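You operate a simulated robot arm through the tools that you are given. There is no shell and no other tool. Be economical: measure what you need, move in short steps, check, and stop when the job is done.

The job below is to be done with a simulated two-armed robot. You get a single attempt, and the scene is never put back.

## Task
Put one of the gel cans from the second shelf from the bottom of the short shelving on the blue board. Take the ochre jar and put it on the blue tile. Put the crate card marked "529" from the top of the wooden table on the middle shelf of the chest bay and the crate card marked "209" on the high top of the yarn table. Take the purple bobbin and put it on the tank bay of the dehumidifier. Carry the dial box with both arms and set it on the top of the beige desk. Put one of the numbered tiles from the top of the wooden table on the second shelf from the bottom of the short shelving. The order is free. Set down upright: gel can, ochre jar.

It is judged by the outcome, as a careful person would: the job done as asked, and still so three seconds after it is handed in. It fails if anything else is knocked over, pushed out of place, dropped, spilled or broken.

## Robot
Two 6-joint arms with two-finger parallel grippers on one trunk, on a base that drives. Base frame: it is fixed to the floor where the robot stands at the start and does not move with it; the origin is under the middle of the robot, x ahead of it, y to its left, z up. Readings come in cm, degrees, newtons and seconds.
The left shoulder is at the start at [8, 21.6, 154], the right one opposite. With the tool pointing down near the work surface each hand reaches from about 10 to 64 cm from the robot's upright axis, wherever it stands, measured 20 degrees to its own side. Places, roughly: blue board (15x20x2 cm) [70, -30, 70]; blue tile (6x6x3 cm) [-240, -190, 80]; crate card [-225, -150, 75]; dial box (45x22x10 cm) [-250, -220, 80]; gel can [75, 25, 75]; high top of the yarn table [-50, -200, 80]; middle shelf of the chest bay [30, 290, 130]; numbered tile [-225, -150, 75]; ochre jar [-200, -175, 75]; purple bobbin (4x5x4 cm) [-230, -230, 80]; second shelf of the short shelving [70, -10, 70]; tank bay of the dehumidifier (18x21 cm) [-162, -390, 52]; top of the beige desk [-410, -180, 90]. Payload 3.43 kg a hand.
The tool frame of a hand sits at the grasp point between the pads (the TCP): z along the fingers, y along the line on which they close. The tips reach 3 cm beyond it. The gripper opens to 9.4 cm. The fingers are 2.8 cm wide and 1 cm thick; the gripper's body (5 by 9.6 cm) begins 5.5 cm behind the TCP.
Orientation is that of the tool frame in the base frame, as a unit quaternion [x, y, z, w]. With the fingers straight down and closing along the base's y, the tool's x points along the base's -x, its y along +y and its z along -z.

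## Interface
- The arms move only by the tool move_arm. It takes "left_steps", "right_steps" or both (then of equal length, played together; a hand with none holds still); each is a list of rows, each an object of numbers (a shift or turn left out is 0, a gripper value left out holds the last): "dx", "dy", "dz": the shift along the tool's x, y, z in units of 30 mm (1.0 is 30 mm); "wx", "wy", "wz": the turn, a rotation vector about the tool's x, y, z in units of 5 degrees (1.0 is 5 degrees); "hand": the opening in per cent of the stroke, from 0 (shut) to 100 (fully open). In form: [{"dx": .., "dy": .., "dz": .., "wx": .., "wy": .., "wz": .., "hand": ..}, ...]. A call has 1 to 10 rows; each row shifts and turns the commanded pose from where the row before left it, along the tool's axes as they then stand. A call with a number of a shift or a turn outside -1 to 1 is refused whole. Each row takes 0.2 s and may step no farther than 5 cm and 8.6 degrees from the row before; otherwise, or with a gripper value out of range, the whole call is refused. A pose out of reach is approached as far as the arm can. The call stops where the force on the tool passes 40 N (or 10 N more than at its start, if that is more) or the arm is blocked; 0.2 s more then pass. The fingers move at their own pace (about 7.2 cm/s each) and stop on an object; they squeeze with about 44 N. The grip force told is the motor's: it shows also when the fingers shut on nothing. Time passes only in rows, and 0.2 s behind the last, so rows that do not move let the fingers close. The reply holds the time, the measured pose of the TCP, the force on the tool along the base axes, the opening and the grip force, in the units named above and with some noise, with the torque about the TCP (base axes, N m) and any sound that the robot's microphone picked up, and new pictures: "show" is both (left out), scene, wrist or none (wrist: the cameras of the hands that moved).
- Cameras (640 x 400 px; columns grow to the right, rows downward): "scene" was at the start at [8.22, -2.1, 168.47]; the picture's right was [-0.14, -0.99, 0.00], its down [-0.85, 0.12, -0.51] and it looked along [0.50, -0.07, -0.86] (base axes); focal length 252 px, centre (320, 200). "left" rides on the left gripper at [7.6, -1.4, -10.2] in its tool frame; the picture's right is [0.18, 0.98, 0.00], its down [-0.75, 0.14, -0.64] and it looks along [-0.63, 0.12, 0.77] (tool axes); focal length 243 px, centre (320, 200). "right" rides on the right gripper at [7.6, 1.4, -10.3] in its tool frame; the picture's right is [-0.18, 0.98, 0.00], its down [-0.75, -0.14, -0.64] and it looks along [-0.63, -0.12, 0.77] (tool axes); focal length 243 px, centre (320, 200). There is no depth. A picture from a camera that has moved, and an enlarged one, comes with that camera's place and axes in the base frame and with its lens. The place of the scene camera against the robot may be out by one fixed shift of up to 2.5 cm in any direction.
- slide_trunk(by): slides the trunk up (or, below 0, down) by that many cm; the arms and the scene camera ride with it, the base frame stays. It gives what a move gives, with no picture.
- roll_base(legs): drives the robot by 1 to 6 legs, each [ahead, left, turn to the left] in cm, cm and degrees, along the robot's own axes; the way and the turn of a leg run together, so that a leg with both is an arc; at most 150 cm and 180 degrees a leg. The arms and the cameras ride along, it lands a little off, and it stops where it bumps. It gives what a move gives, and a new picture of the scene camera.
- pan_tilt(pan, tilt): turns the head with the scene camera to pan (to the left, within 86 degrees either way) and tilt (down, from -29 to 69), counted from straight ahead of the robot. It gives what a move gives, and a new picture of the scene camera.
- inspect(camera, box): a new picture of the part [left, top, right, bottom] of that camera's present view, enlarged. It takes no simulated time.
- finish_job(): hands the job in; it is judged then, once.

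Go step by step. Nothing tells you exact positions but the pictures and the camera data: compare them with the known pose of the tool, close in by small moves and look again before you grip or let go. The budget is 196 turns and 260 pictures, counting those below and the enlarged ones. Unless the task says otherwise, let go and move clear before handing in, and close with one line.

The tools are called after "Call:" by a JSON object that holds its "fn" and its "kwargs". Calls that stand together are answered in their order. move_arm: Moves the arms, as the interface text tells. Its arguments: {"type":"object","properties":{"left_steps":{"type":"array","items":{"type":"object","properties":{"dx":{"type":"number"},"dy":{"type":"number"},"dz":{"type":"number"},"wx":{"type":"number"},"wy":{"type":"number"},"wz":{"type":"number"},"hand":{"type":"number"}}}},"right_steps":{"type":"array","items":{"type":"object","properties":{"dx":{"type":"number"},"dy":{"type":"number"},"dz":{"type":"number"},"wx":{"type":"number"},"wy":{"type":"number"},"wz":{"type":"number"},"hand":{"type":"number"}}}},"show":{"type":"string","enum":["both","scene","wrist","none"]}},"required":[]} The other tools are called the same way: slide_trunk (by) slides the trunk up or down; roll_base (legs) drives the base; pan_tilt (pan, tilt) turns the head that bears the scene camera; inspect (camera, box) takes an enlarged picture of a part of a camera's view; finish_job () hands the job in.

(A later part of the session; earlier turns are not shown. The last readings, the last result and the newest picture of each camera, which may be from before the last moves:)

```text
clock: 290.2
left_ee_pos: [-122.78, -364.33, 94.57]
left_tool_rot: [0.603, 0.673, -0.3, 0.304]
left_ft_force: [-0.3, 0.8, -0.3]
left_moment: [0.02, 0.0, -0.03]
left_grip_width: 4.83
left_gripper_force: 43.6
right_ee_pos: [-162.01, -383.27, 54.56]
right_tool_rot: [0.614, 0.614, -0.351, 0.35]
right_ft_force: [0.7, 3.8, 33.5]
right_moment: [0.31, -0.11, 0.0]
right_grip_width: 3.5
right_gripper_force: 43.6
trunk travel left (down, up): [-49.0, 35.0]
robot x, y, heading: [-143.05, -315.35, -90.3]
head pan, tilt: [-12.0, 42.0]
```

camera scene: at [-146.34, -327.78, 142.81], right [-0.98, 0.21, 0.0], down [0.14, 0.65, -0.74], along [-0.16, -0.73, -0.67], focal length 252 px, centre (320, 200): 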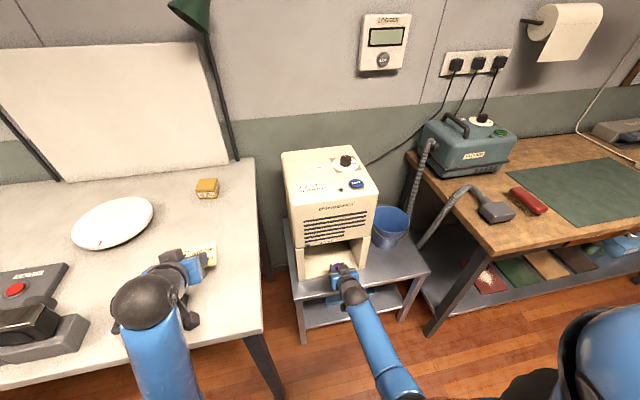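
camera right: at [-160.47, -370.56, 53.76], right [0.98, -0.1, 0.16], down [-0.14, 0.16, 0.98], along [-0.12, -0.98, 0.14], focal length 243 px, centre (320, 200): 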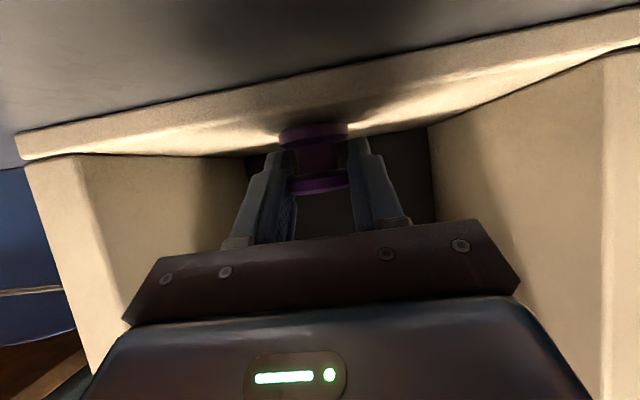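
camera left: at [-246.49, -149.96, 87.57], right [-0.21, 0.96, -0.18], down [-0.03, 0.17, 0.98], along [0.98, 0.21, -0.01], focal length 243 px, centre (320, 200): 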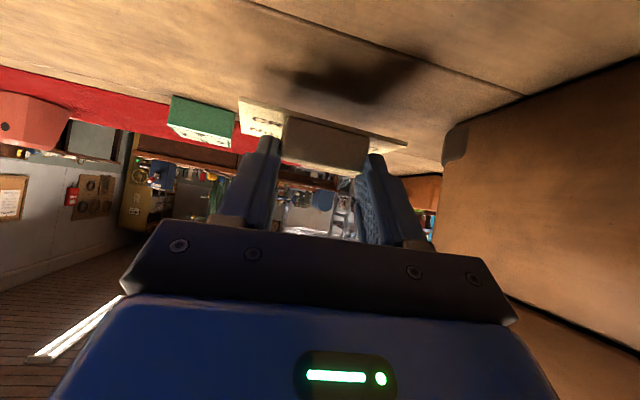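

Firm contact. I'll relieve slightly, release, and withdraw straight back.

Call:
{"fn": "move_arm", "kwargs": {"right_steps": [{"dx": -0.14, "dz": -0.08}, {"hand": 60}, {"hand": 60}, {"hand": 60}, {"hand": 60}], "show": "wrist"}}

Call:
{"fn": "move_arm", "kwargs": {"right_steps": [{"dx": 0.3, "dz": -0.65}, {"dx": 0.4, "dz": -0.7}, {"dx": 0.4, "dz": -0.7}], "show": "wrist"}}

```text
clock: 291.4
left_ee_pos: [-122.78, -364.62, 94.3]
left_tool_rot: [0.605, 0.674, -0.298, 0.302]
left_ft_force: [-0.9, -0.1, -0.3]
left_moment: [-0.01, -0.02, -0.02]
left_grip_width: 4.82
left_gripper_force: 44.3
right_ee_pos: [-161.87, -383.19, 54.16]
right_tool_rot: [0.616, 0.617, -0.347, 0.346]
right_ft_force: [-1.7, -1.0, -0.3]
right_moment: [0.0, -0.01, 0.04]
right_grip_width: 5.64
right_gripper_force: 0.1
trunk travel left (down, up): [-49.0, 35.0]
robot x, y, heading: [-142.81, -315.19, -90.2]
head pan, tilt: [-12.0, 42.0]
camera right: at [-160.35, -370.48, 53.02], right [0.98, -0.1, 0.15], down [-0.14, 0.16, 0.98], along [-0.12, -0.98, 0.14], focal length 243 px, centre (320, 200)
```

right: 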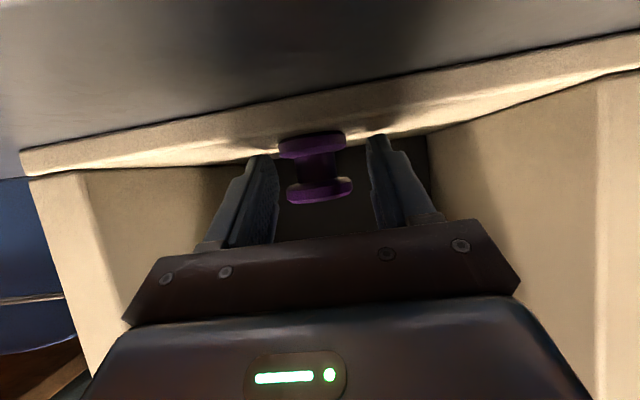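

```text
clock: 292.2
left_ee_pos: [-123.01, -364.58, 94.31]
left_tool_rot: [0.604, 0.673, -0.299, 0.304]
left_ft_force: [0.0, 0.7, -0.1]
left_moment: [-0.02, -0.01, 0.03]
left_grip_width: 4.84
left_gripper_force: 44.1
right_ee_pos: [-161.87, -376.16, 55.04]
right_tool_rot: [0.617, 0.615, -0.349, 0.346]
right_ft_force: [-0.3, 0.1, 0.7]
right_moment: [0.01, 0.01, 0.0]
right_grip_width: 5.63
right_gripper_force: 0.1
trunk travel left (down, up): [-49.0, 35.0]
robot x, y, heading: [-143.26, -315.38, -90.1]
head pan, tilt: [-12.0, 42.0]
camera right: at [-160.33, -363.54, 53.76], right [0.98, -0.1, 0.16], down [-0.14, 0.16, 0.98], along [-0.12, -0.98, 0.14], focal length 243 px, centre (320, 200)
```

right: 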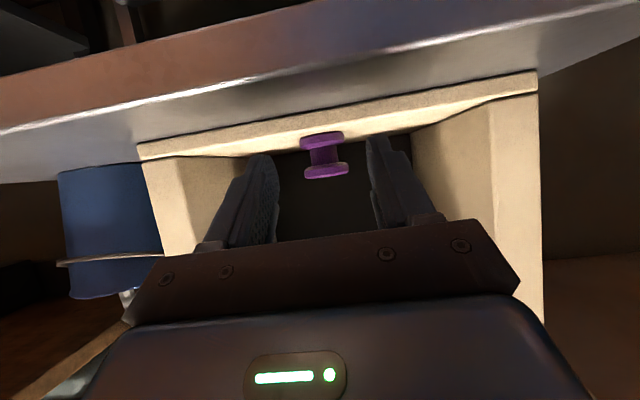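

The bobbin is standing in the tank bay. I'll back out, raise the arms, and turn toward the yarn table for card 209.

Call:
{"fn": "roll_base", "kwargs": {"legs": [[-24, 0, 0]]}}

Call:
{"fn": "move_arm", "kwargs": {"right_steps": [{"dx": -1, "dz": -0.62}, {"dx": -1, "dz": -0.62}, {"dx": -1, "dz": -0.62}, {"dx": -1, "dz": -0.62}, {"dx": -1, "dz": -0.62}, {"dx": -1, "dz": -0.62}, {"dx": -1, "dz": -0.62}, {"dx": -1, "dz": -0.62}, {"dx": -1, "dz": -0.62}, {"dx": -1, "dz": -0.62}], "show": "none"}}

Call:
{"fn": "slide_trunk", "kwargs": {"by": 14}}

Call:
{"fn": "roll_base", "kwargs": {"legs": [[0, 35, 0], [0, 0, 179]]}}

Call:
{"fn": "pan_tilt", "kwargs": {"pan": 10, "tilt": 45}}

```text
clock: 293.9
left_ee_pos: [-122.58, -341.7, 94.38]
left_tool_rot: [0.602, 0.676, -0.297, 0.304]
left_ft_force: [-0.4, -0.5, -0.6]
left_moment: [0.03, -0.01, -0.01]
left_grip_width: 4.81
left_gripper_force: 44.3
right_ee_pos: [-161.51, -353.48, 54.87]
right_tool_rot: [0.615, 0.617, -0.347, 0.347]
right_ft_force: [-0.2, -0.4, 1.5]
right_moment: [-0.01, 0.0, -0.01]
right_grip_width: 5.64
right_gripper_force: 0.1
trunk travel left (down, up): [-49.0, 35.0]
robot x, y, heading: [-142.98, -292.65, -89.6]
head pan, tilt: [-12.0, 42.0]
camera scene: at [-146.25, -304.88, 142.8], right [-0.98, 0.21, 0.0], down [0.14, 0.66, -0.74], along [-0.15, -0.73, -0.67], focal length 252 px, centre (320, 200)
```

scene: 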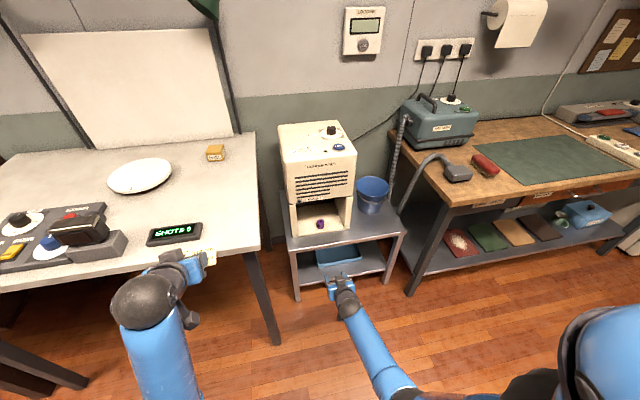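

```text
clock: 296.1
left_ee_pos: [-122.6, -341.7, 94.38]
left_tool_rot: [0.602, 0.676, -0.297, 0.304]
left_ft_force: [0.2, -1.0, -0.3]
left_moment: [-0.03, 0.04, 0.0]
left_grip_width: 4.82
left_gripper_force: 44.0
right_ee_pos: [-161.19, -352.98, 90.33]
right_tool_rot: [0.615, 0.617, -0.348, 0.347]
right_ft_force: [0.3, 0.0, -0.3]
right_moment: [0.0, -0.03, 0.01]
right_grip_width: 5.63
right_gripper_force: 0.1
trunk travel left (down, up): [-49.0, 35.0]
robot x, y, heading: [-142.98, -292.55, -90.0]
head pan, tilt: [-12.0, 42.0]
```

```text
clock: 297.8
left_ee_pos: [-122.58, -341.71, 108.38]
left_tool_rot: [0.602, 0.676, -0.297, 0.304]
left_ft_force: [0.4, -0.2, -0.7]
left_moment: [0.02, 0.03, 0.0]
left_grip_width: 4.82
left_gripper_force: 43.8
right_ee_pos: [-161.2, -352.94, 104.2]
right_tool_rot: [0.616, 0.617, -0.348, 0.346]
right_ft_force: [-0.1, -0.2, 0.3]
right_moment: [-0.01, 0.03, 0.01]
right_grip_width: 5.64
right_gripper_force: 0.0
trunk travel left (down, up): [-63.0, 21.0]
robot x, y, heading: [-142.79, -292.67, -89.9]
head pan, tilt: [-12.0, 42.0]
```

```text
clock: 307.5
left_ee_pos: [-127.1, -243.11, 108.43]
left_tool_rot: [0.674, -0.604, -0.303, -0.299]
left_ft_force: [0.3, -0.1, -0.8]
left_moment: [-0.02, -0.01, -0.03]
left_grip_width: 4.83
left_gripper_force: 43.7
right_ee_pos: [-88.33, -232.02, 104.24]
right_tool_rot: [-0.615, 0.617, 0.346, 0.348]
right_ft_force: [0.2, 0.5, 0.1]
right_moment: [0.01, -0.04, 0.01]
right_grip_width: 5.64
right_gripper_force: 0.0
trunk travel left (down, up): [-63.0, 21.0]
robot x, y, heading: [-106.82, -292.54, 89.6]
head pan, tilt: [-12.0, 42.0]
camera scene: at [-106.4, -282.41, 156.81], right [0.98, -0.21, 0.0], down [-0.14, -0.65, -0.74], along [0.16, 0.73, -0.67], focal length 252 px, centre (320, 200)
```

scene: 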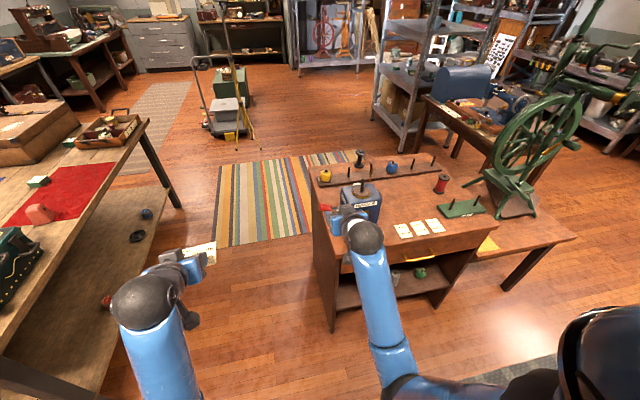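

```text
clock: 308.3
left_ee_pos: [-127.11, -243.17, 108.32]
left_tool_rot: [0.674, -0.604, -0.304, -0.299]
left_ft_force: [0.5, -0.2, 0.1]
left_moment: [-0.01, 0.02, 0.03]
left_grip_width: 4.84
left_gripper_force: 43.7
right_ee_pos: [-88.31, -231.98, 104.26]
right_tool_rot: [-0.615, 0.617, 0.346, 0.348]
right_ft_force: [-0.4, -0.3, -0.9]
right_moment: [0.01, 0.0, 0.03]
right_grip_width: 5.64
right_gripper_force: 0.0
trunk travel left (down, up): [-63.0, 21.0]
robot x, y, heading: [-106.9, -292.31, 89.6]
head pan, tilt: [10.0, 45.0]
camera scene: at [-109.56, -282.57, 156.38], right [0.99, 0.17, 0.0], down [0.12, -0.7, -0.71], along [-0.12, 0.7, -0.71], focal length 252 px, centre (320, 200)
```

scene: 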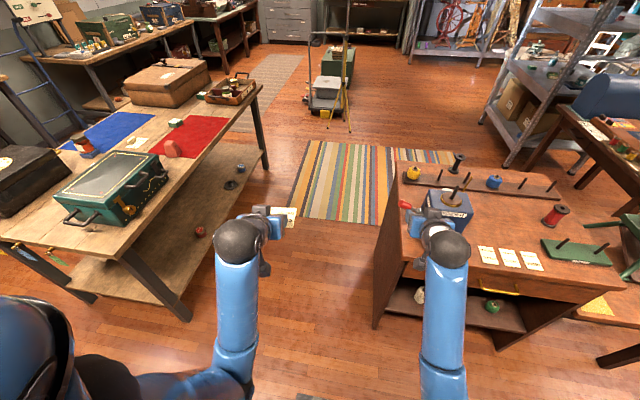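

The high top of the yarn table has free space around (-50, -203), between the winder, the labels and the spool rack. I'll pull the right hand in and drive over in front of it.

Call:
{"fn": "move_arm", "kwargs": {"right_steps": [{"dx": 0.52, "dz": -0.86}, {"dx": 0.52, "dz": -0.86}, {"dx": 0.52, "dz": -0.86}, {"dx": 0.52, "dz": -0.86}, {"dx": 0.52, "dz": -0.86}], "show": "none"}}

Call:
{"fn": "roll_base", "kwargs": {"legs": [[0, -61, 0], [18, 0, 0.4]]}}

Call:
{"fn": "pan_tilt", "kwargs": {"pan": 0, "tilt": 55}}

```text
clock: 309.5
left_ee_pos: [-127.02, -243.17, 108.21]
left_tool_rot: [0.675, -0.603, -0.303, -0.298]
left_ft_force: [-0.2, 0.2, -1.2]
left_moment: [-0.04, 0.01, -0.01]
left_grip_width: 4.84
left_gripper_force: 43.7
right_ee_pos: [-88.7, -245.73, 103.26]
right_tool_rot: [-0.615, 0.616, 0.346, 0.349]
right_ft_force: [0.5, 0.3, 0.0]
right_moment: [0.02, 0.02, 0.01]
right_grip_width: 5.67
right_gripper_force: 0.1
right hand out of reach, approached as far as the arm can: row 5
trunk travel left (down, up): [-63.0, 21.0]
robot x, y, heading: [-106.55, -292.57, 89.9]
head pan, tilt: [10.0, 45.0]
```

```text
clock: 314.0
left_ee_pos: [-70.28, -225.54, 108.39]
left_tool_rot: [0.682, -0.594, -0.308, -0.295]
left_ft_force: [-0.1, 0.0, -0.6]
left_moment: [-0.01, 0.03, -0.03]
left_grip_width: 4.83
left_gripper_force: 43.7
right_ee_pos: [-31.82, -227.02, 103.26]
right_tool_rot: [0.623, -0.608, -0.351, -0.346]
right_ft_force: [0.6, -0.1, 0.1]
right_moment: [0.03, 0.04, 0.0]
right_grip_width: 5.63
right_gripper_force: 0.0
trunk travel left (down, up): [-63.0, 21.0]
robot x, y, heading: [-48.88, -273.59, 91.2]
head pan, tilt: [10.0, 45.0]
camera scene: at [-51.71, -264.59, 156.41], right [0.98, 0.2, 0.0], down [0.14, -0.69, -0.71], along [-0.14, 0.7, -0.71], focal length 252 px, centre (320, 200)
```

scene: 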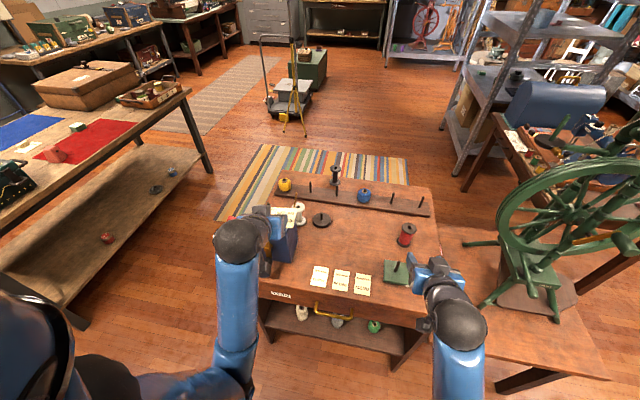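

```text
clock: 314.7
left_ee_pos: [-70.19, -225.35, 108.2]
left_tool_rot: [0.682, -0.595, -0.308, -0.293]
left_ft_force: [-0.3, 1.0, -0.5]
left_moment: [0.02, 0.04, 0.01]
left_grip_width: 4.85
left_gripper_force: 44.1
right_ee_pos: [-31.9, -226.79, 103.19]
right_tool_rot: [0.624, -0.609, -0.35, -0.344]
right_ft_force: [0.1, 0.4, -0.2]
right_moment: [-0.01, 0.03, 0.01]
right_grip_width: 5.64
right_gripper_force: 0.0
trunk travel left (down, up): [-63.0, 21.0]
robot x, y, heading: [-49.0, -274.13, 91.4]
head pan, tilt: [0.0, 55.0]
camera scene: at [-50.28, -264.95, 155.03], right [1.0, 0.02, 0.0], down [0.02, -0.82, -0.57], along [-0.01, 0.57, -0.82], focal length 252 px, centre (320, 200)
```

scene: 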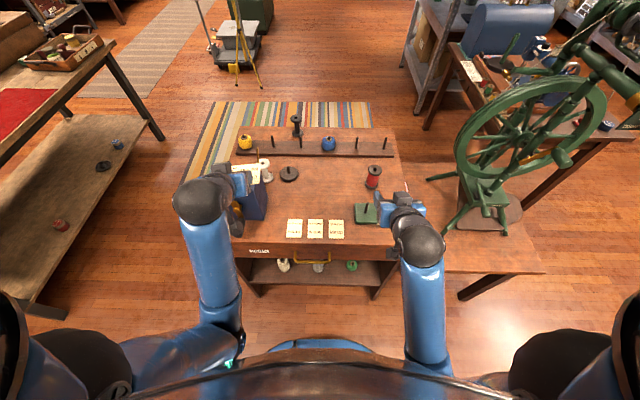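

Call:
{"fn": "inspect", "kwargs": {"camera": "left", "box": [0, 0, 640, 400]}}

Call:
{"fn": "inspect", "kwargs": {"camera": "scene", "box": [200, 110, 440, 260]}}

```text
1.00 times, centred on (320, 200) of left (not enlarged: the box is as wide or as high as the picture)
camera zoom: at [-67.27, -237.83, 109.09], right [-0.96, -0.23, -0.18], down [-0.17, -0.03, 0.98], along [-0.24, 0.97, -0.01], focal length 243 px, centre (320, 200)
```

zoom: 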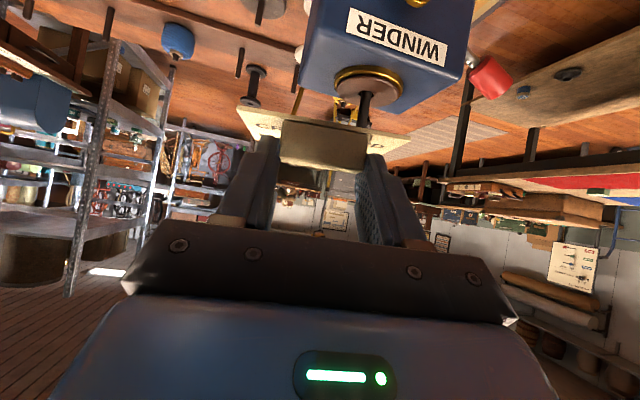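

```text
2.67 times, centred on (320, 185) of scene
camera zoom: at [-50.28, -264.95, 155.03], right [1.0, 0.02, 0.0], down [0.02, -0.82, -0.57], along [-0.01, 0.57, -0.82], focal length 673 px, centre (320, 240)
```

zoom: 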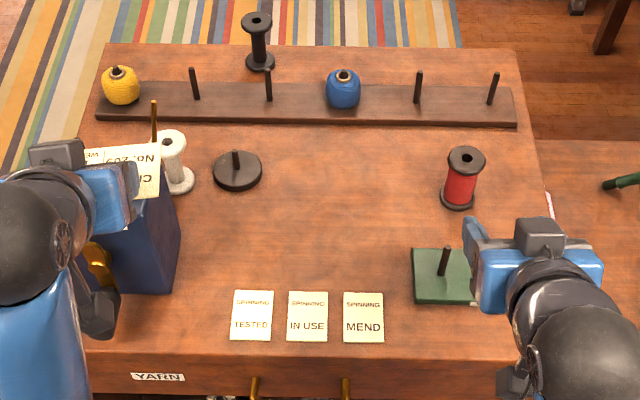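

I'll raise the card clear of the winder spindle, shift the base right a little, and move the hand over the free area.

Call:
{"fn": "move_arm", "kwargs": {"left_steps": [{"dx": -0.85, "dy": -0.03, "dz": -0.7}, {"dx": -0.85, "dy": -0.03, "dz": -0.7}], "show": "none"}}

Call:
{"fn": "roll_base", "kwargs": {"legs": [[0, -6, -1.2]]}}

Call:
{"fn": "move_arm", "kwargs": {"left_steps": [{"dx": 0.09, "dy": -0.88, "dz": -0.04}, {"dx": 0.09, "dy": -0.88, "dz": -0.04}, {"dx": 0.09, "dy": -0.88, "dz": -0.04}, {"dx": 0.09, "dy": -0.88, "dz": -0.04}, {"dx": 0.09, "dy": -0.88, "dz": -0.04}, {"dx": 0.09, "dy": -0.88, "dz": -0.04}], "show": "both"}}

```text
clock: 315.3
left_ee_pos: [-70.33, -224.04, 113.56]
left_tool_rot: [0.683, -0.594, -0.307, -0.293]
left_ft_force: [-0.5, 1.3, -1.0]
left_moment: [-0.04, 0.0, -0.03]
left_grip_width: 4.82
left_gripper_force: 44.0
left hand out of reach, approached as far as the arm can: row 1, 2
right_ee_pos: [-31.85, -226.81, 102.99]
right_tool_rot: [0.623, -0.609, -0.35, -0.344]
right_ft_force: [0.2, 0.0, -0.3]
right_moment: [-0.01, -0.01, -0.01]
right_grip_width: 5.65
right_gripper_force: 0.0
trunk travel left (down, up): [-63.0, 21.0]
robot x, y, heading: [-48.87, -274.22, 91.5]
head pan, tilt: [0.0, 55.0]
```

```text
clock: 316.3
left_ee_pos: [-63.99, -223.61, 113.32]
left_tool_rot: [0.677, -0.6, -0.302, -0.299]
left_ft_force: [-1.2, 0.0, -0.1]
left_moment: [0.0, 0.0, -0.04]
left_grip_width: 4.81
left_gripper_force: 44.2
right_ee_pos: [-25.36, -227.16, 103.21]
right_tool_rot: [0.619, -0.613, -0.345, -0.349]
right_ft_force: [0.8, 0.8, 0.2]
right_moment: [-0.03, -0.01, -0.03]
right_grip_width: 5.64
right_gripper_force: 0.0
trunk travel left (down, up): [-63.0, 21.0]
robot x, y, heading: [-42.51, -274.14, 90.2]
head pan, tilt: [0.0, 55.0]
camera scene: at [-44.87, -264.93, 155.03], right [1.0, 0.0, 0.01], down [0.01, -0.82, -0.57], along [0.0, 0.57, -0.82], focal length 252 px, centre (320, 200)
```

scene: 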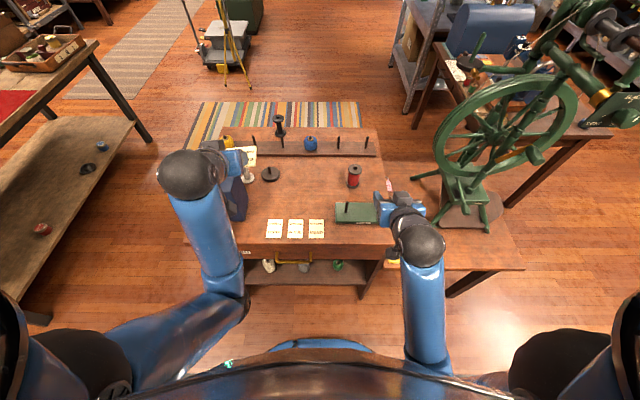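

```text
clock: 317.7
left_ee_pos: [-47.4, -223.57, 113.39]
left_tool_rot: [0.676, -0.601, -0.306, -0.297]
left_ft_force: [0.6, -0.1, -0.1]
left_moment: [-0.04, 0.01, 0.01]
left_grip_width: 4.82
left_gripper_force: 44.1
right_ee_pos: [-24.85, -227.05, 103.16]
right_tool_rot: [0.618, -0.614, -0.348, -0.347]
right_ft_force: [1.0, 0.1, -0.6]
right_moment: [-0.01, 0.03, 0.03]
right_grip_width: 5.65
right_gripper_force: 0.0
trunk travel left (down, up): [-63.0, 21.0]
robot x, y, heading: [-42.41, -273.88, 90.4]
head pan, tilt: [0.0, 55.0]
camera scene: at [-43.87, -264.93, 155.03], right [1.0, 0.0, 0.0], down [0.0, -0.82, -0.57], along [0.0, 0.57, -0.82], focal length 252 px, centre (320, 200)
camera left: at [-44.58, -236.17, 114.16], right [-0.96, -0.22, -0.18], down [-0.17, -0.03, 0.98], along [-0.22, 0.98, -0.01], focal length 243 px, centre (320, 200)
```

scene: 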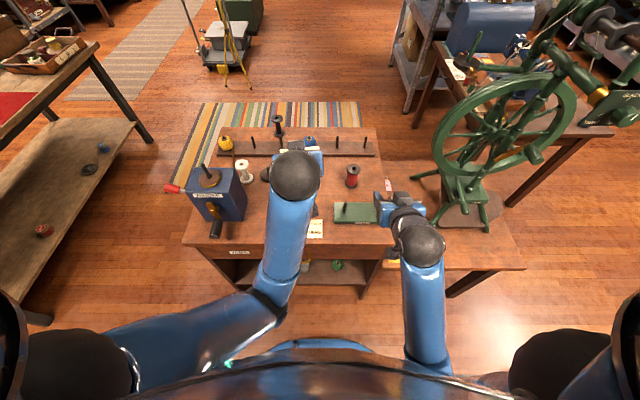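
left: 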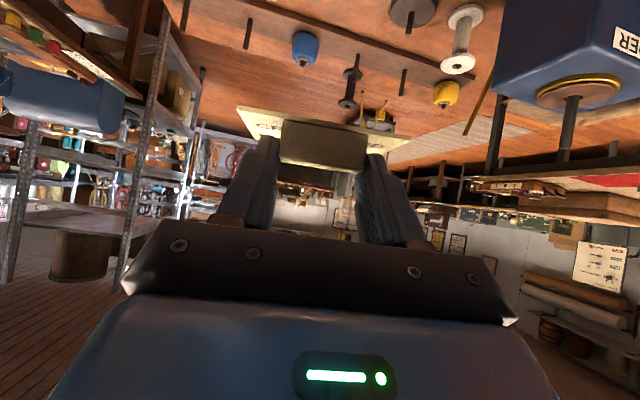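

Over the free spot I'll go forward and down toward (-47, -206).

Call:
{"fn": "move_arm", "kwargs": {"left_steps": [{"dx": 0.21, "dy": -0.03, "dz": 0.9}, {"dx": 0.21, "dy": -0.03, "dz": 0.9}, {"dx": 0.21, "dy": -0.03, "dz": 0.9}, {"dx": 0.21, "dy": -0.03, "dz": 0.9}, {"dx": 0.21, "dy": -0.03, "dz": 0.9}, {"dx": 0.21, "dy": -0.03, "dz": 0.9}, {"dx": 0.21, "dy": -0.03, "dz": 0.9}, {"dx": 0.21, "dy": -0.03, "dz": 0.9}, {"dx": 0.21, "dy": -0.03, "dz": 0.9}, {"dx": 0.21, "dy": -0.03, "dz": 0.9}], "show": "both"}}

```text
clock: 319.9
left_ee_pos: [-47.31, -206.52, 91.22]
left_tool_rot: [0.677, -0.601, -0.305, -0.297]
left_ft_force: [0.5, 0.2, 0.2]
left_moment: [0.04, 0.0, -0.02]
left_grip_width: 4.84
left_gripper_force: 43.9
right_ee_pos: [-24.87, -227.05, 103.08]
right_tool_rot: [0.617, -0.614, -0.347, -0.348]
right_ft_force: [0.1, -0.4, 0.3]
right_moment: [-0.01, -0.01, 0.03]
right_grip_width: 5.63
right_gripper_force: 0.0
trunk travel left (down, up): [-63.0, 21.0]
robot x, y, heading: [-42.51, -273.74, 90.6]
head pan, tilt: [0.0, 55.0]
camera scene: at [-44.03, -264.83, 155.03], right [1.0, 0.0, 0.0], down [0.0, -0.82, -0.57], along [0.0, 0.57, -0.82], focal length 252 px, centre (320, 200)
camera left: at [-44.58, -219.15, 92.01], right [-0.96, -0.22, -0.18], down [-0.17, -0.03, 0.98], along [-0.22, 0.98, -0.01], focal length 243 px, centre (320, 200)
```

scene: 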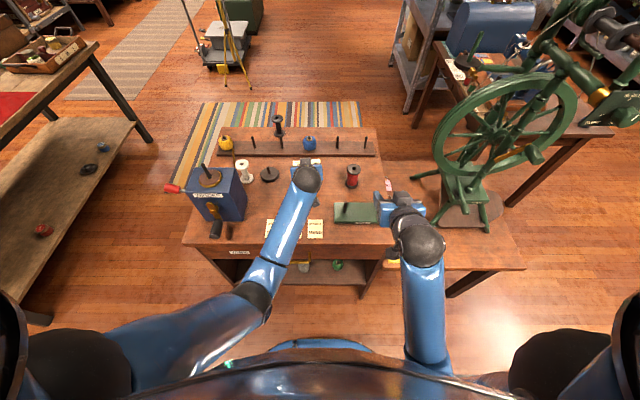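
left: 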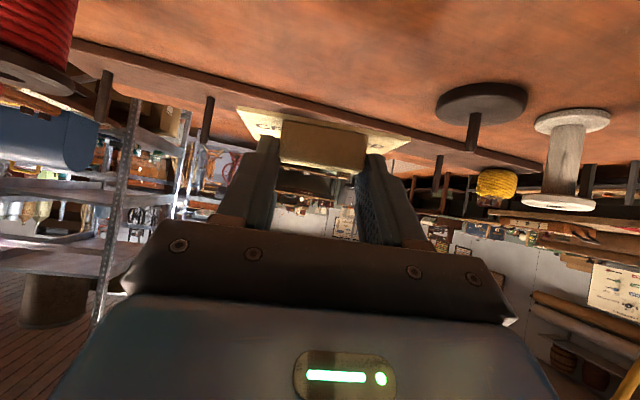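

Call:
{"fn": "move_arm", "kwargs": {"left_steps": [{"dx": 0.45, "dy": 0.02, "dz": 0.37}, {"dx": 0.45, "dy": 0.02, "dz": 0.37}, {"dx": 0.45, "dy": 0.02, "dz": 0.37}, {"dx": 0.13, "dz": 0.1}, {"dx": 0.08, "dz": 0.07}, {"dx": 0.08, "dz": 0.07}, {"dx": 0.08, "dz": 0.07}, {"dx": 0.08, "dz": 0.07}], "show": "wrist"}}

```text
clock: 321.7
left_ee_pos: [-47.27, -206.65, 84.2]
left_tool_rot: [0.676, -0.601, -0.304, -0.297]
left_ft_force: [0.0, -0.2, -0.4]
left_moment: [-0.01, -0.01, 0.01]
left_grip_width: 4.85
left_gripper_force: 44.5
right_ee_pos: [-24.87, -227.19, 103.2]
right_tool_rot: [0.618, -0.614, -0.348, -0.347]
right_ft_force: [-0.1, -1.2, -0.5]
right_moment: [-0.03, 0.01, 0.01]
right_grip_width: 5.65
right_gripper_force: 0.2
trunk travel left (down, up): [-63.0, 21.0]
robot x, y, heading: [-42.26, -274.05, 90.4]
head pan, tilt: [0.0, 55.0]
camera left: at [-44.66, -219.28, 85.03], right [-0.96, -0.22, -0.18], down [-0.17, -0.03, 0.98], along [-0.22, 0.98, -0.01], focal length 243 px, centre (320, 200)
```

left: 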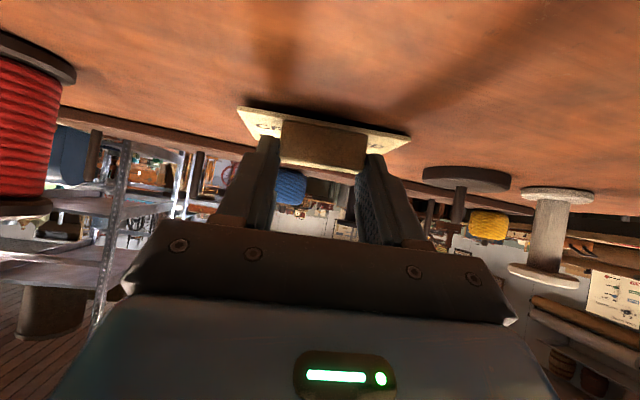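

Call:
{"fn": "move_arm", "kwargs": {"left_steps": [{"dx": 0.12, "dz": 0.1}, {"dx": 0.08, "dz": 0.07}, {"dx": 0.08, "dz": 0.07}, {"dx": 0.08, "dz": 0.07}, {"dx": 0.08, "dz": 0.07}], "show": "wrist"}}

```text
clock: 322.9
left_ee_pos: [-47.27, -206.21, 83.72]
left_tool_rot: [0.673, -0.598, -0.31, -0.306]
left_ft_force: [0.2, -7.3, 19.5]
left_moment: [-0.15, 0.48, 0.2]
left_grip_width: 4.81
left_gripper_force: 43.7
right_ee_pos: [-24.93, -227.24, 103.22]
right_tool_rot: [0.618, -0.614, -0.347, -0.348]
right_ft_force: [-0.3, -0.3, -0.3]
right_moment: [-0.03, -0.02, 0.01]
right_grip_width: 5.64
right_gripper_force: 0.0
trunk travel left (down, up): [-63.0, 21.0]
robot x, y, heading: [-42.96, -274.29, 90.4]
head pan, tilt: [0.0, 55.0]
stopped in row 5 (left hand): the force on the tool passed its limit at 40 N (the readings are from after the stop); the commanded pose is now the measured one
camera left: at [-44.53, -218.82, 84.14], right [-0.96, -0.21, -0.19], down [-0.18, -0.05, 0.98], along [-0.22, 0.98, 0.01], focal length 243 px, centre (320, 200)
```

left: 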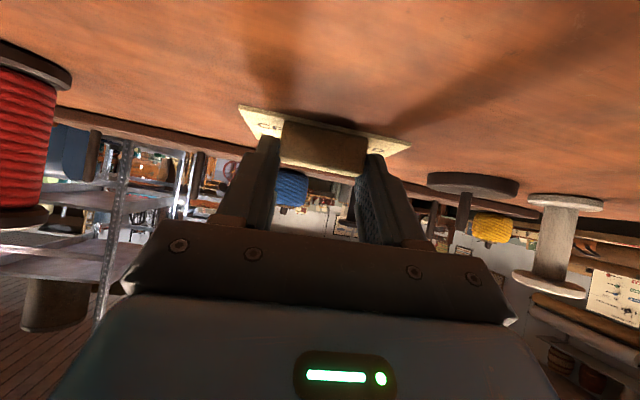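

The card is down. I'll ease off, release, and lift away.

Call:
{"fn": "move_arm", "kwargs": {"left_steps": [{"dx": -0.08, "dz": -0.06}, {"hand": 100}, {"hand": 100}, {"hand": 100}, {"dx": -0.3, "dz": -0.3}, {"dx": -0.5, "dz": -0.7}, {"dx": -0.5, "dz": -0.7}, {"dx": -0.6, "dz": -0.7}, {"dx": -0.6, "dz": -0.7}], "show": "both"}}

```text
clock: 324.9
left_ee_pos: [-47.44, -208.95, 95.12]
left_tool_rot: [0.674, -0.599, -0.307, -0.303]
left_ft_force: [-0.9, -0.5, -0.1]
left_moment: [0.01, 0.01, 0.0]
left_grip_width: 9.39
left_gripper_force: 0.0
right_ee_pos: [-24.98, -227.0, 103.15]
right_tool_rot: [0.618, -0.614, -0.348, -0.347]
right_ft_force: [0.7, 0.8, 0.5]
right_moment: [0.0, 0.0, 0.0]
right_grip_width: 5.64
right_gripper_force: 0.1
trunk travel left (down, up): [-63.0, 21.0]
robot x, y, heading: [-42.69, -273.85, 90.6]
head pan, tilt: [0.0, 55.0]
camera scene: at [-44.03, -265.0, 155.04], right [1.0, 0.0, 0.0], down [0.0, -0.82, -0.57], along [0.0, 0.57, -0.82], focal length 252 px, centre (320, 200)
camera left: at [-44.77, -221.54, 95.78], right [-0.96, -0.21, -0.18], down [-0.18, -0.04, 0.98], along [-0.22, 0.98, 0.01], focal length 243 px, centre (320, 200)
```

scene: 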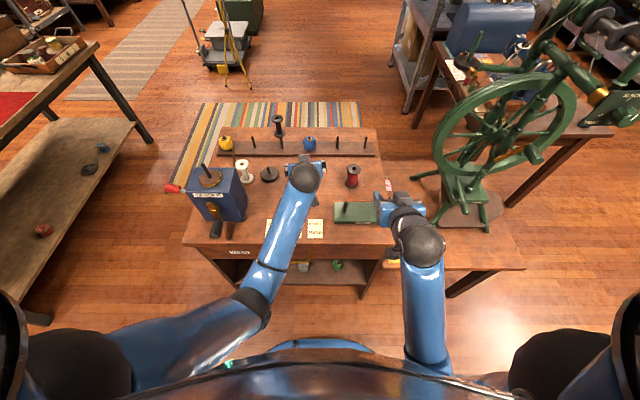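
left: 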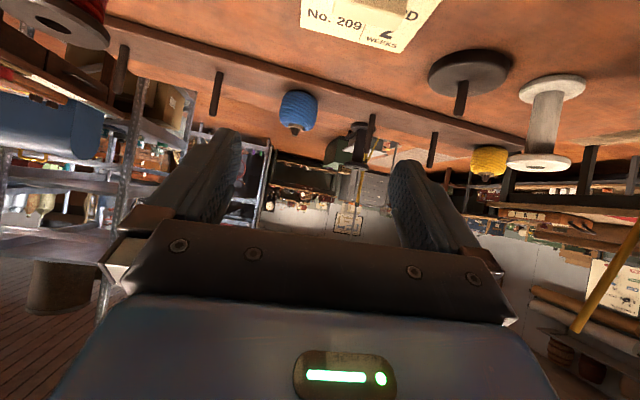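

Card 209 is on the high top. The last item is the dial box: I'll back away, drive round to the table's far side, and point both hands down for its end handles.

Call:
{"fn": "move_arm", "kwargs": {"left_steps": [{"dx": -0.77, "dz": -0.64}, {"dx": -0.77, "dz": -0.64}, {"dx": -0.77, "dz": -0.64}, {"dx": -0.77, "dz": -0.64}, {"dx": -0.5, "dz": -0.42}], "right_steps": [{"hand": 100}, {"hand": 100}, {}, {}, {}], "show": "none"}}

Call:
{"fn": "roll_base", "kwargs": {"legs": [[-34, 0, 0], [0, 145, 0], [0, 145, 0], [0, 0, -90.5]]}}

```text
clock: 326.1
left_ee_pos: [-48.04, -209.19, 108.82]
left_tool_rot: [0.674, -0.6, -0.307, -0.304]
left_ft_force: [0.6, -0.4, -0.8]
left_moment: [0.01, -0.01, -0.01]
left_grip_width: 9.41
left_gripper_force: 0.0
right_ee_pos: [-24.8, -227.1, 103.09]
right_tool_rot: [0.618, -0.614, -0.347, -0.346]
right_ft_force: [0.1, 0.5, -1.0]
right_moment: [0.02, 0.0, 0.01]
right_grip_width: 9.36
right_gripper_force: 0.1
trunk travel left (down, up): [-63.0, 21.0]
robot x, y, heading: [-42.64, -274.16, 90.3]
head pan, tilt: [0.0, 55.0]
```

```text
clock: 346.0
left_ee_pos: [-272.44, -298.56, 108.98]
left_tool_rot: [-0.06, 0.9, 0.006, 0.432]
left_ft_force: [0.8, 0.0, 0.2]
left_moment: [-0.01, -0.02, -0.02]
left_grip_width: 9.39
left_gripper_force: 0.0
right_ee_pos: [-290.13, -321.74, 103.2]
right_tool_rot: [-0.007, 0.871, 0.003, 0.491]
right_ft_force: [0.0, -0.3, -0.1]
right_moment: [0.01, -0.01, 0.02]
right_grip_width: 9.42
right_gripper_force: 0.0
trunk travel left (down, up): [-63.0, 21.0]
robot x, y, heading: [-337.0, -304.6, 0.9]
head pan, tilt: [0.0, 55.0]
camera scene: at [-328.36, -305.69, 155.03], right [0.02, -1.0, 0.0], down [-0.82, -0.01, -0.57], along [0.57, 0.01, -0.82], focal length 252 px, centre (320, 200)
```

scene: 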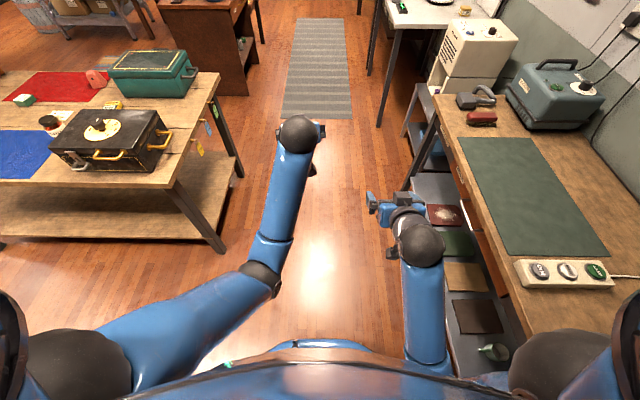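

Call:
{"fn": "move_arm", "kwargs": {"left_steps": [{"wy": 1, "dy": 0.5}, {"wy": 1, "dy": 0.5}, {"wy": 1, "dy": 0.5}, {"wy": 1, "dy": 0.5}, {"wy": 1, "dy": 0.5}, {"wy": 1, "dy": 0.5}, {"wy": 1, "dy": 0.5}, {"wy": 1, "dy": 0.5}, {"wy": 1, "dy": 0.5}, {"wy": 1, "dy": 0.5}], "right_steps": [{"wy": 1, "dy": -0.15}, {"wy": 1, "dy": -0.15}, {"wy": 1, "dy": -0.15}, {"wy": 1, "dy": -0.15}, {"wy": 1, "dy": -0.15}, {"wy": 1, "dy": -0.15}, {"wy": 1, "dy": -0.15}, {"wy": 1, "dy": -0.15}, {"wy": 1, "dy": -0.15}, {"wy": 1, "dy": -0.15}], "show": "none"}}

Call:
{"fn": "roll_base", "kwargs": {"legs": [[0, 83, -0.9]]}}

```text
clock: 348.2
left_ee_pos: [-267.17, -284.23, 102.4]
left_tool_rot: [-0.056, 0.998, -0.02, 0.009]
left_ft_force: [0.5, 1.2, 0.1]
left_moment: [-0.01, 0.01, -0.02]
left_grip_width: 9.39
left_gripper_force: 0.0
left hand out of reach, approached as far as the arm can: row 5, 6, 7, 8, 9, 10
right_ee_pos: [-286.39, -326.16, 89.41]
right_tool_rot: [-0.009, 0.997, 0.0, 0.076]
right_ft_force: [0.1, -0.5, 0.6]
right_moment: [-0.01, 0.04, -0.03]
right_grip_width: 9.4
right_gripper_force: 0.1
right hand out of reach, approached as far as the arm can: row 5, 6, 7, 8, 9, 10
trunk travel left (down, up): [-63.0, 21.0]
robot x, y, heading: [-337.2, -304.66, 0.6]
head pan, tilt: [0.0, 55.0]
```

```text
clock: 352.6
left_ee_pos: [-268.39, -201.69, 102.53]
left_tool_rot: [-0.054, 0.998, -0.02, 0.011]
left_ft_force: [-0.3, 0.3, 0.1]
left_moment: [-0.03, -0.01, 0.04]
left_grip_width: 9.4
left_gripper_force: 0.1
right_ee_pos: [-287.92, -243.44, 89.52]
right_tool_rot: [-0.006, 0.997, -0.001, 0.078]
right_ft_force: [-0.6, -0.8, 0.1]
right_moment: [0.01, 0.02, -0.03]
right_grip_width: 9.41
right_gripper_force: 0.1
trunk travel left (down, up): [-63.0, 21.0]
robot x, y, heading: [-338.08, -221.84, 0.8]
head pan, tilt: [0.0, 55.0]
camera scene: at [-329.61, -222.99, 155.03], right [0.01, -1.0, 0.0], down [-0.82, -0.01, -0.57], along [0.57, 0.01, -0.82], focal length 252 px, centre (320, 200)
```

scene: 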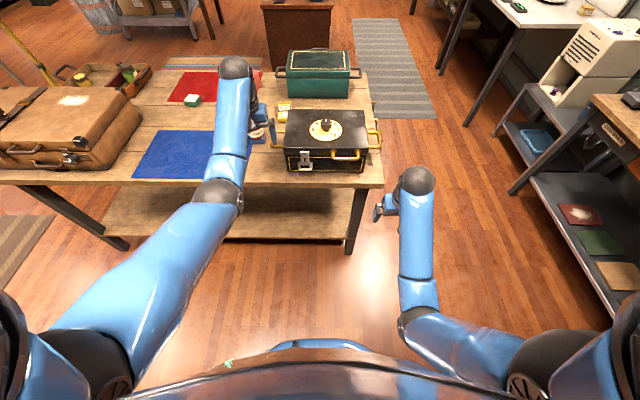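

I see both end handles, with the bars near y -202 and -244, x about -250. I'll even the hands out, level them at a safe height, and then approach.

Call:
{"fn": "move_arm", "kwargs": {"left_steps": [{"dx": 0.95}, {"dx": 0.95}, {"dx": 0.95}, {"dx": 0.95}, {"dx": 0.95}, {"wz": 0.55}, {"wz": 0.55}], "right_steps": [{"dz": -1}, {"dz": -1}, {"dz": -1}, {"dz": -1}, {"dx": -0.9}, {"wy": 0.8}, {"wy": 0.8}], "show": "none"}}

Call:
{"fn": "slide_trunk", "kwargs": {"by": 5}}

```text
clock: 354.2
left_ee_pos: [-273.7, -203.59, 95.3]
left_tool_rot: [-0.006, 1.0, -0.019, 0.011]
left_ft_force: [0.0, -0.2, -0.8]
left_moment: [0.03, 0.05, 0.02]
left_grip_width: 9.36
left_gripper_force: 0.0
left hand out of reach, approached as far as the arm can: row 1, 2, 3, 4, 5
right_ee_pos: [-284.05, -243.32, 87.0]
right_tool_rot: [-0.007, 1.0, 0.0, 0.008]
right_ft_force: [0.7, -0.5, -0.3]
right_moment: [0.05, 0.0, 0.02]
right_grip_width: 9.39
right_gripper_force: 0.0
right hand out of reach, approached as far as the arm can: row 1, 2, 3, 4, 6, 7
trunk travel left (down, up): [-63.0, 21.0]
robot x, y, heading: [-338.69, -221.73, 0.9]
head pan, tilt: [0.0, 55.0]
```

```text
clock: 355.1
left_ee_pos: [-273.85, -203.6, 100.18]
left_tool_rot: [-0.007, 1.0, -0.02, 0.012]
left_ft_force: [1.1, 0.7, 0.3]
left_moment: [-0.02, -0.02, 0.01]
left_grip_width: 9.4
left_gripper_force: 0.1
right_ee_pos: [-284.06, -243.4, 91.95]
right_tool_rot: [-0.007, 1.0, 0.0, 0.009]
right_ft_force: [-0.6, -0.7, -0.5]
right_moment: [0.02, 0.0, 0.01]
right_grip_width: 9.37
right_gripper_force: 0.0
trunk travel left (down, up): [-68.0, 16.0]
robot x, y, heading: [-339.1, -221.94, 0.8]
head pan, tilt: [0.0, 55.0]
```

Call:
{"fn": "slide_trunk", "kwargs": {"by": 14}}

Call:
{"fn": "move_arm", "kwargs": {"left_steps": [{"dx": 0.7, "dz": 0.7}, {"dx": 0.7, "dz": 0.7}, {"dx": 0.7, "dz": 0.7}, {"dx": 0.7, "dz": 0.6}, {"dx": 0.6}], "show": "none"}}

Call:
{"fn": "roll_base", "kwargs": {"legs": [[30, 0, -0.8]]}}

Call:
{"fn": "inspect", "kwargs": {"camera": "left", "box": [0, 0, 640, 400]}}

Call:
{"fn": "inspect", "kwargs": {"camera": "right", "box": [0, 0, 640, 400]}}

```text
clock: 356.8
left_ee_pos: [-273.77, -203.57, 114.3]
left_tool_rot: [-0.007, 1.0, -0.019, 0.012]
left_ft_force: [-0.3, -0.3, 0.2]
left_moment: [-0.02, 0.01, 0.0]
left_grip_width: 9.42
left_gripper_force: 0.1
right_ee_pos: [-284.14, -243.42, 106.18]
right_tool_rot: [-0.007, 1.0, -0.001, 0.01]
right_ft_force: [-1.1, 0.3, 0.4]
right_moment: [0.02, 0.01, -0.03]
right_grip_width: 9.43
right_gripper_force: 0.1
trunk travel left (down, up): [-82.0, 2.0]
robot x, y, heading: [-338.64, -221.92, 0.7]
head pan, tilt: [0.0, 55.0]
```

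```text
clock: 358.0
left_ee_pos: [-283.96, -204.06, 105.82]
left_tool_rot: [-0.006, 1.0, -0.019, 0.013]
left_ft_force: [-0.3, -0.5, -0.1]
left_moment: [-0.01, -0.01, 0.02]
left_grip_width: 9.38
left_gripper_force: 0.1
right_ee_pos: [-284.09, -243.37, 106.13]
right_tool_rot: [-0.007, 1.0, -0.002, 0.01]
right_ft_force: [-0.4, 0.1, -1.0]
right_moment: [-0.01, -0.02, 0.0]
right_grip_width: 9.38
right_gripper_force: 0.1
trunk travel left (down, up): [-82.0, 2.0]
robot x, y, heading: [-338.68, -221.88, 1.0]
head pan, tilt: [0.0, 55.0]
```

```text
clock: 360.0
left_ee_pos: [-253.69, -204.6, 105.81]
left_tool_rot: [0.0, 1.0, -0.019, 0.013]
left_ft_force: [0.2, -1.2, 1.1]
left_moment: [-0.02, 0.03, 0.02]
left_grip_width: 9.43
left_gripper_force: 0.0
right_ee_pos: [-254.63, -243.88, 106.22]
right_tool_rot: [0.0, 1.0, -0.001, 0.011]
right_ft_force: [-0.4, -0.2, 0.1]
right_moment: [-0.01, 0.03, -0.01]
right_grip_width: 9.41
right_gripper_force: 0.1
trunk travel left (down, up): [-82.0, 2.0]
robot x, y, heading: [-308.14, -221.61, -0.3]
head pan, tilt: [0.0, 55.0]
camera scene: at [-299.93, -222.82, 174.07], right [0.0, -1.0, 0.0], down [-0.82, 0.0, -0.58], along [0.58, 0.0, -0.82], focal length 252 px, centre (320, 200)
```

scene: 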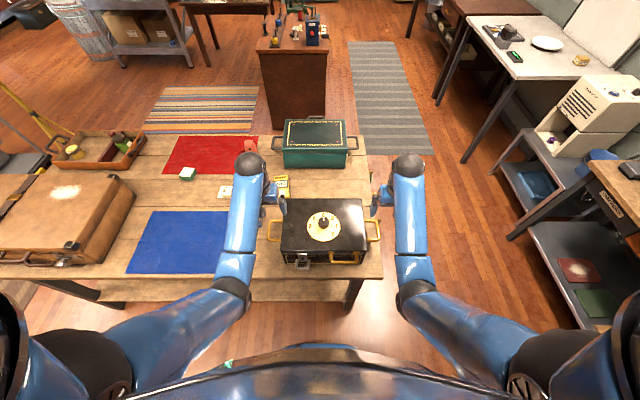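

```text
1.00 times, centred on (320, 200) of left (not enlarged: the box is as wide or as high as the picture)
camera zoom: at [-261.61, -205.7, 115.97], right [-0.18, 0.98, -0.04], down [0.74, 0.17, 0.66], along [0.65, 0.09, -0.75], focal length 243 px, centre (320, 200)
```

zoom: 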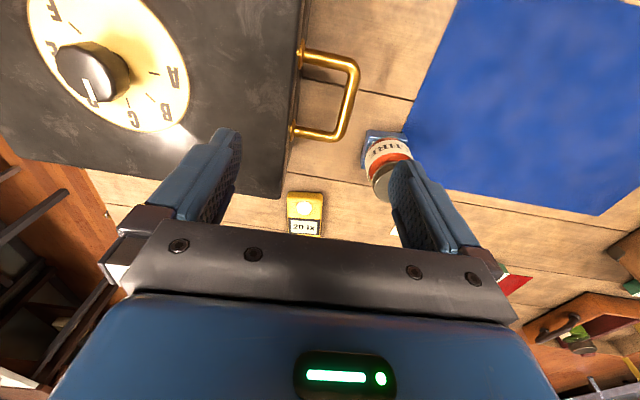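

```text
1.00 times, centred on (320, 200) of right (not enlarged: the box is as wide or as high as the picture)
camera zoom: at [-262.39, -242.55, 116.33], right [0.18, 0.98, 0.0], down [0.74, -0.14, 0.66], along [0.65, -0.12, -0.75], focal length 243 px, centre (320, 200)
```

zoom: 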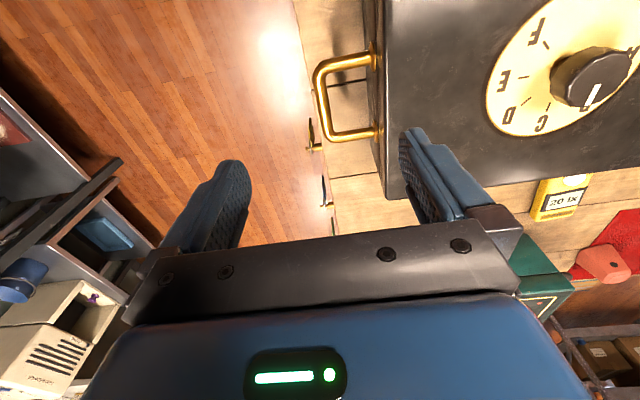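

Both handle bars are clear from above: left at (-252.2, -202), right at (-252.2, -244.5). I'll centre each hand over its bar with a narrower opening and lower with the trunk.

Call:
{"fn": "move_arm", "kwargs": {"left_steps": [{"dx": -0.5, "dy": 0.87, "hand": 60}, {}, {}], "right_steps": [{"dx": -0.8, "dy": -0.2, "hand": 60}, {}, {}], "show": "none"}}

Call:
{"fn": "slide_trunk", "kwargs": {"by": -10}}

Call:
{"fn": "inspect", "kwargs": {"camera": "left", "box": [0, 0, 640, 400]}}

Call:
{"fn": "inspect", "kwargs": {"camera": "right", "box": [0, 0, 640, 400]}}

```text
clock: 360.8
left_ee_pos: [-252.2, -201.97, 105.73]
left_tool_rot: [0.0, 1.0, -0.019, 0.012]
left_ft_force: [0.1, 0.2, 0.1]
left_moment: [-0.01, 0.0, 0.01]
left_grip_width: 5.64
left_gripper_force: 0.0
right_ee_pos: [-251.96, -244.7, 106.27]
right_tool_rot: [0.0, 1.0, -0.001, 0.009]
right_ft_force: [0.0, 0.5, -0.5]
right_moment: [0.02, -0.04, 0.0]
right_grip_width: 5.63
right_gripper_force: 0.1
trunk travel left (down, up): [-82.0, 2.0]
robot x, y, heading: [-308.3, -221.6, -0.0]
head pan, tilt: [0.0, 55.0]
```

```text
clock: 362.2
left_ee_pos: [-252.12, -202.01, 95.64]
left_tool_rot: [0.001, 1.0, -0.02, 0.012]
left_ft_force: [0.7, -0.4, 0.5]
left_moment: [0.02, 0.04, -0.02]
left_grip_width: 5.63
left_gripper_force: 0.0
right_ee_pos: [-251.99, -244.64, 96.34]
right_tool_rot: [-0.001, 1.0, -0.001, 0.01]
right_ft_force: [1.0, 0.9, 0.5]
right_moment: [-0.03, 0.01, -0.01]
right_grip_width: 5.66
right_gripper_force: 0.1
trunk travel left (down, up): [-72.0, 12.0]
robot x, y, heading: [-308.03, -221.7, -0.0]
head pan, tilt: [0.0, 55.0]
```

```text
1.00 times, centred on (320, 200) of left (not enlarged: the box is as wide or as high as the picture)
camera zoom: at [-259.88, -203.14, 105.91], right [-0.18, 0.98, -0.04], down [0.74, 0.17, 0.65], along [0.65, 0.09, -0.76], focal length 243 px, centre (320, 200)
```

zoom: 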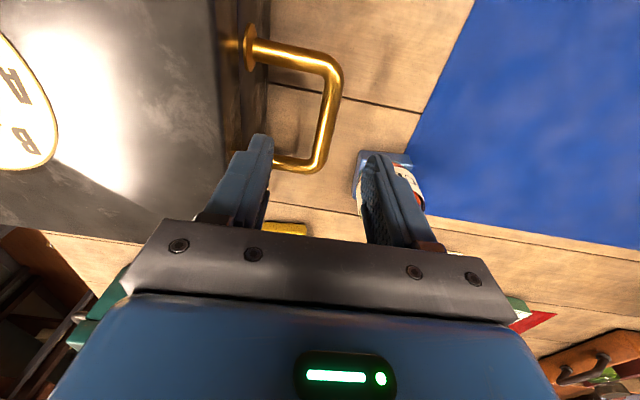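

```text
1.00 times, centred on (320, 200) of right (not enlarged: the box is as wide or as high as the picture)
camera zoom: at [-259.72, -243.25, 106.4], right [0.18, 0.98, 0.0], down [0.74, -0.14, 0.66], along [0.65, -0.12, -0.75], focal length 243 px, centre (320, 200)
```

zoom: 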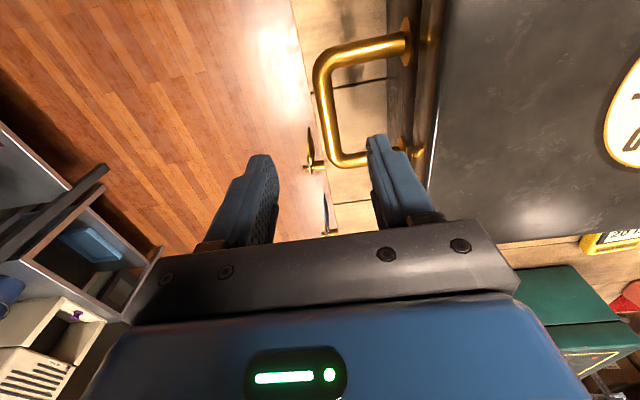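

The bars are centred between the fingers. I'll lower the rest of the way.

Call:
{"fn": "slide_trunk", "kwargs": {"by": -8.5}}

Call:
{"fn": "inspect", "kwargs": {"camera": "left", "box": [0, 0, 640, 400]}}

Call:
{"fn": "inspect", "kwargs": {"camera": "right", "box": [0, 0, 640, 400]}}

```text
clock: 363.4
left_ee_pos: [-251.95, -201.96, 87.25]
left_tool_rot: [0.0, 1.0, -0.02, 0.013]
left_ft_force: [-0.4, 0.2, -0.1]
left_moment: [-0.01, 0.01, 0.02]
left_grip_width: 5.61
left_gripper_force: 0.1
right_ee_pos: [-251.94, -244.55, 87.78]
right_tool_rot: [0.001, 1.0, 0.0, 0.01]
right_ft_force: [0.2, 1.2, -0.7]
right_moment: [0.01, 0.02, -0.01]
right_grip_width: 5.66
right_gripper_force: 0.0
trunk travel left (down, up): [-63.5, 20.5]
robot x, y, heading: [-308.22, -221.8, 0.1]
head pan, tilt: [0.0, 55.0]
```

```text
1.00 times, centred on (320, 200) of left (not enlarged: the box is as wide or as high as the picture)
camera zoom: at [-259.88, -203.14, 97.4], right [-0.18, 0.98, -0.04], down [0.74, 0.17, 0.65], along [0.65, 0.09, -0.76], focal length 243 px, centre (320, 200)
```

zoom: 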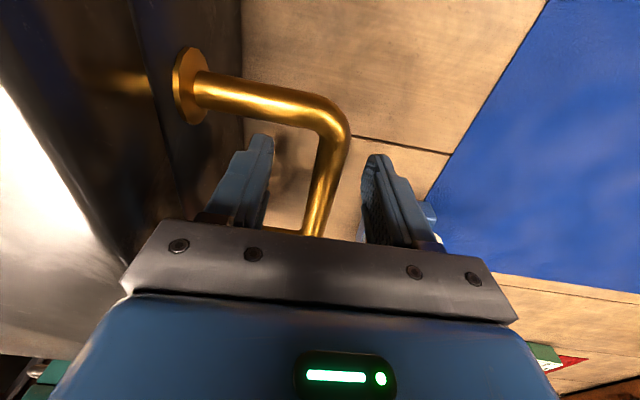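

```text
1.00 times, centred on (320, 200) of right (not enlarged: the box is as wide or as high as the picture)
camera zoom: at [-259.72, -243.25, 97.89], right [0.18, 0.98, 0.0], down [0.74, -0.14, 0.66], along [0.65, -0.12, -0.75], focal length 243 px, centre (320, 200)
```

zoom: 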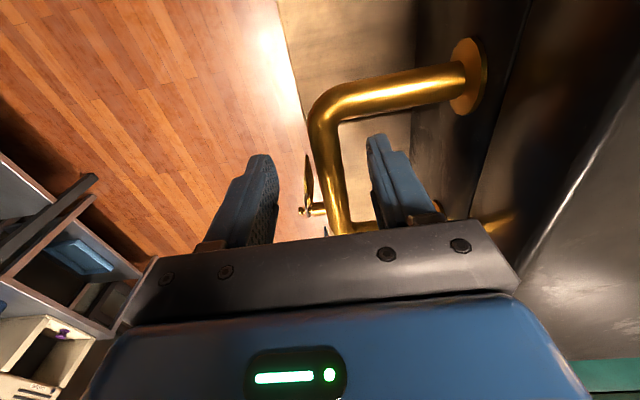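

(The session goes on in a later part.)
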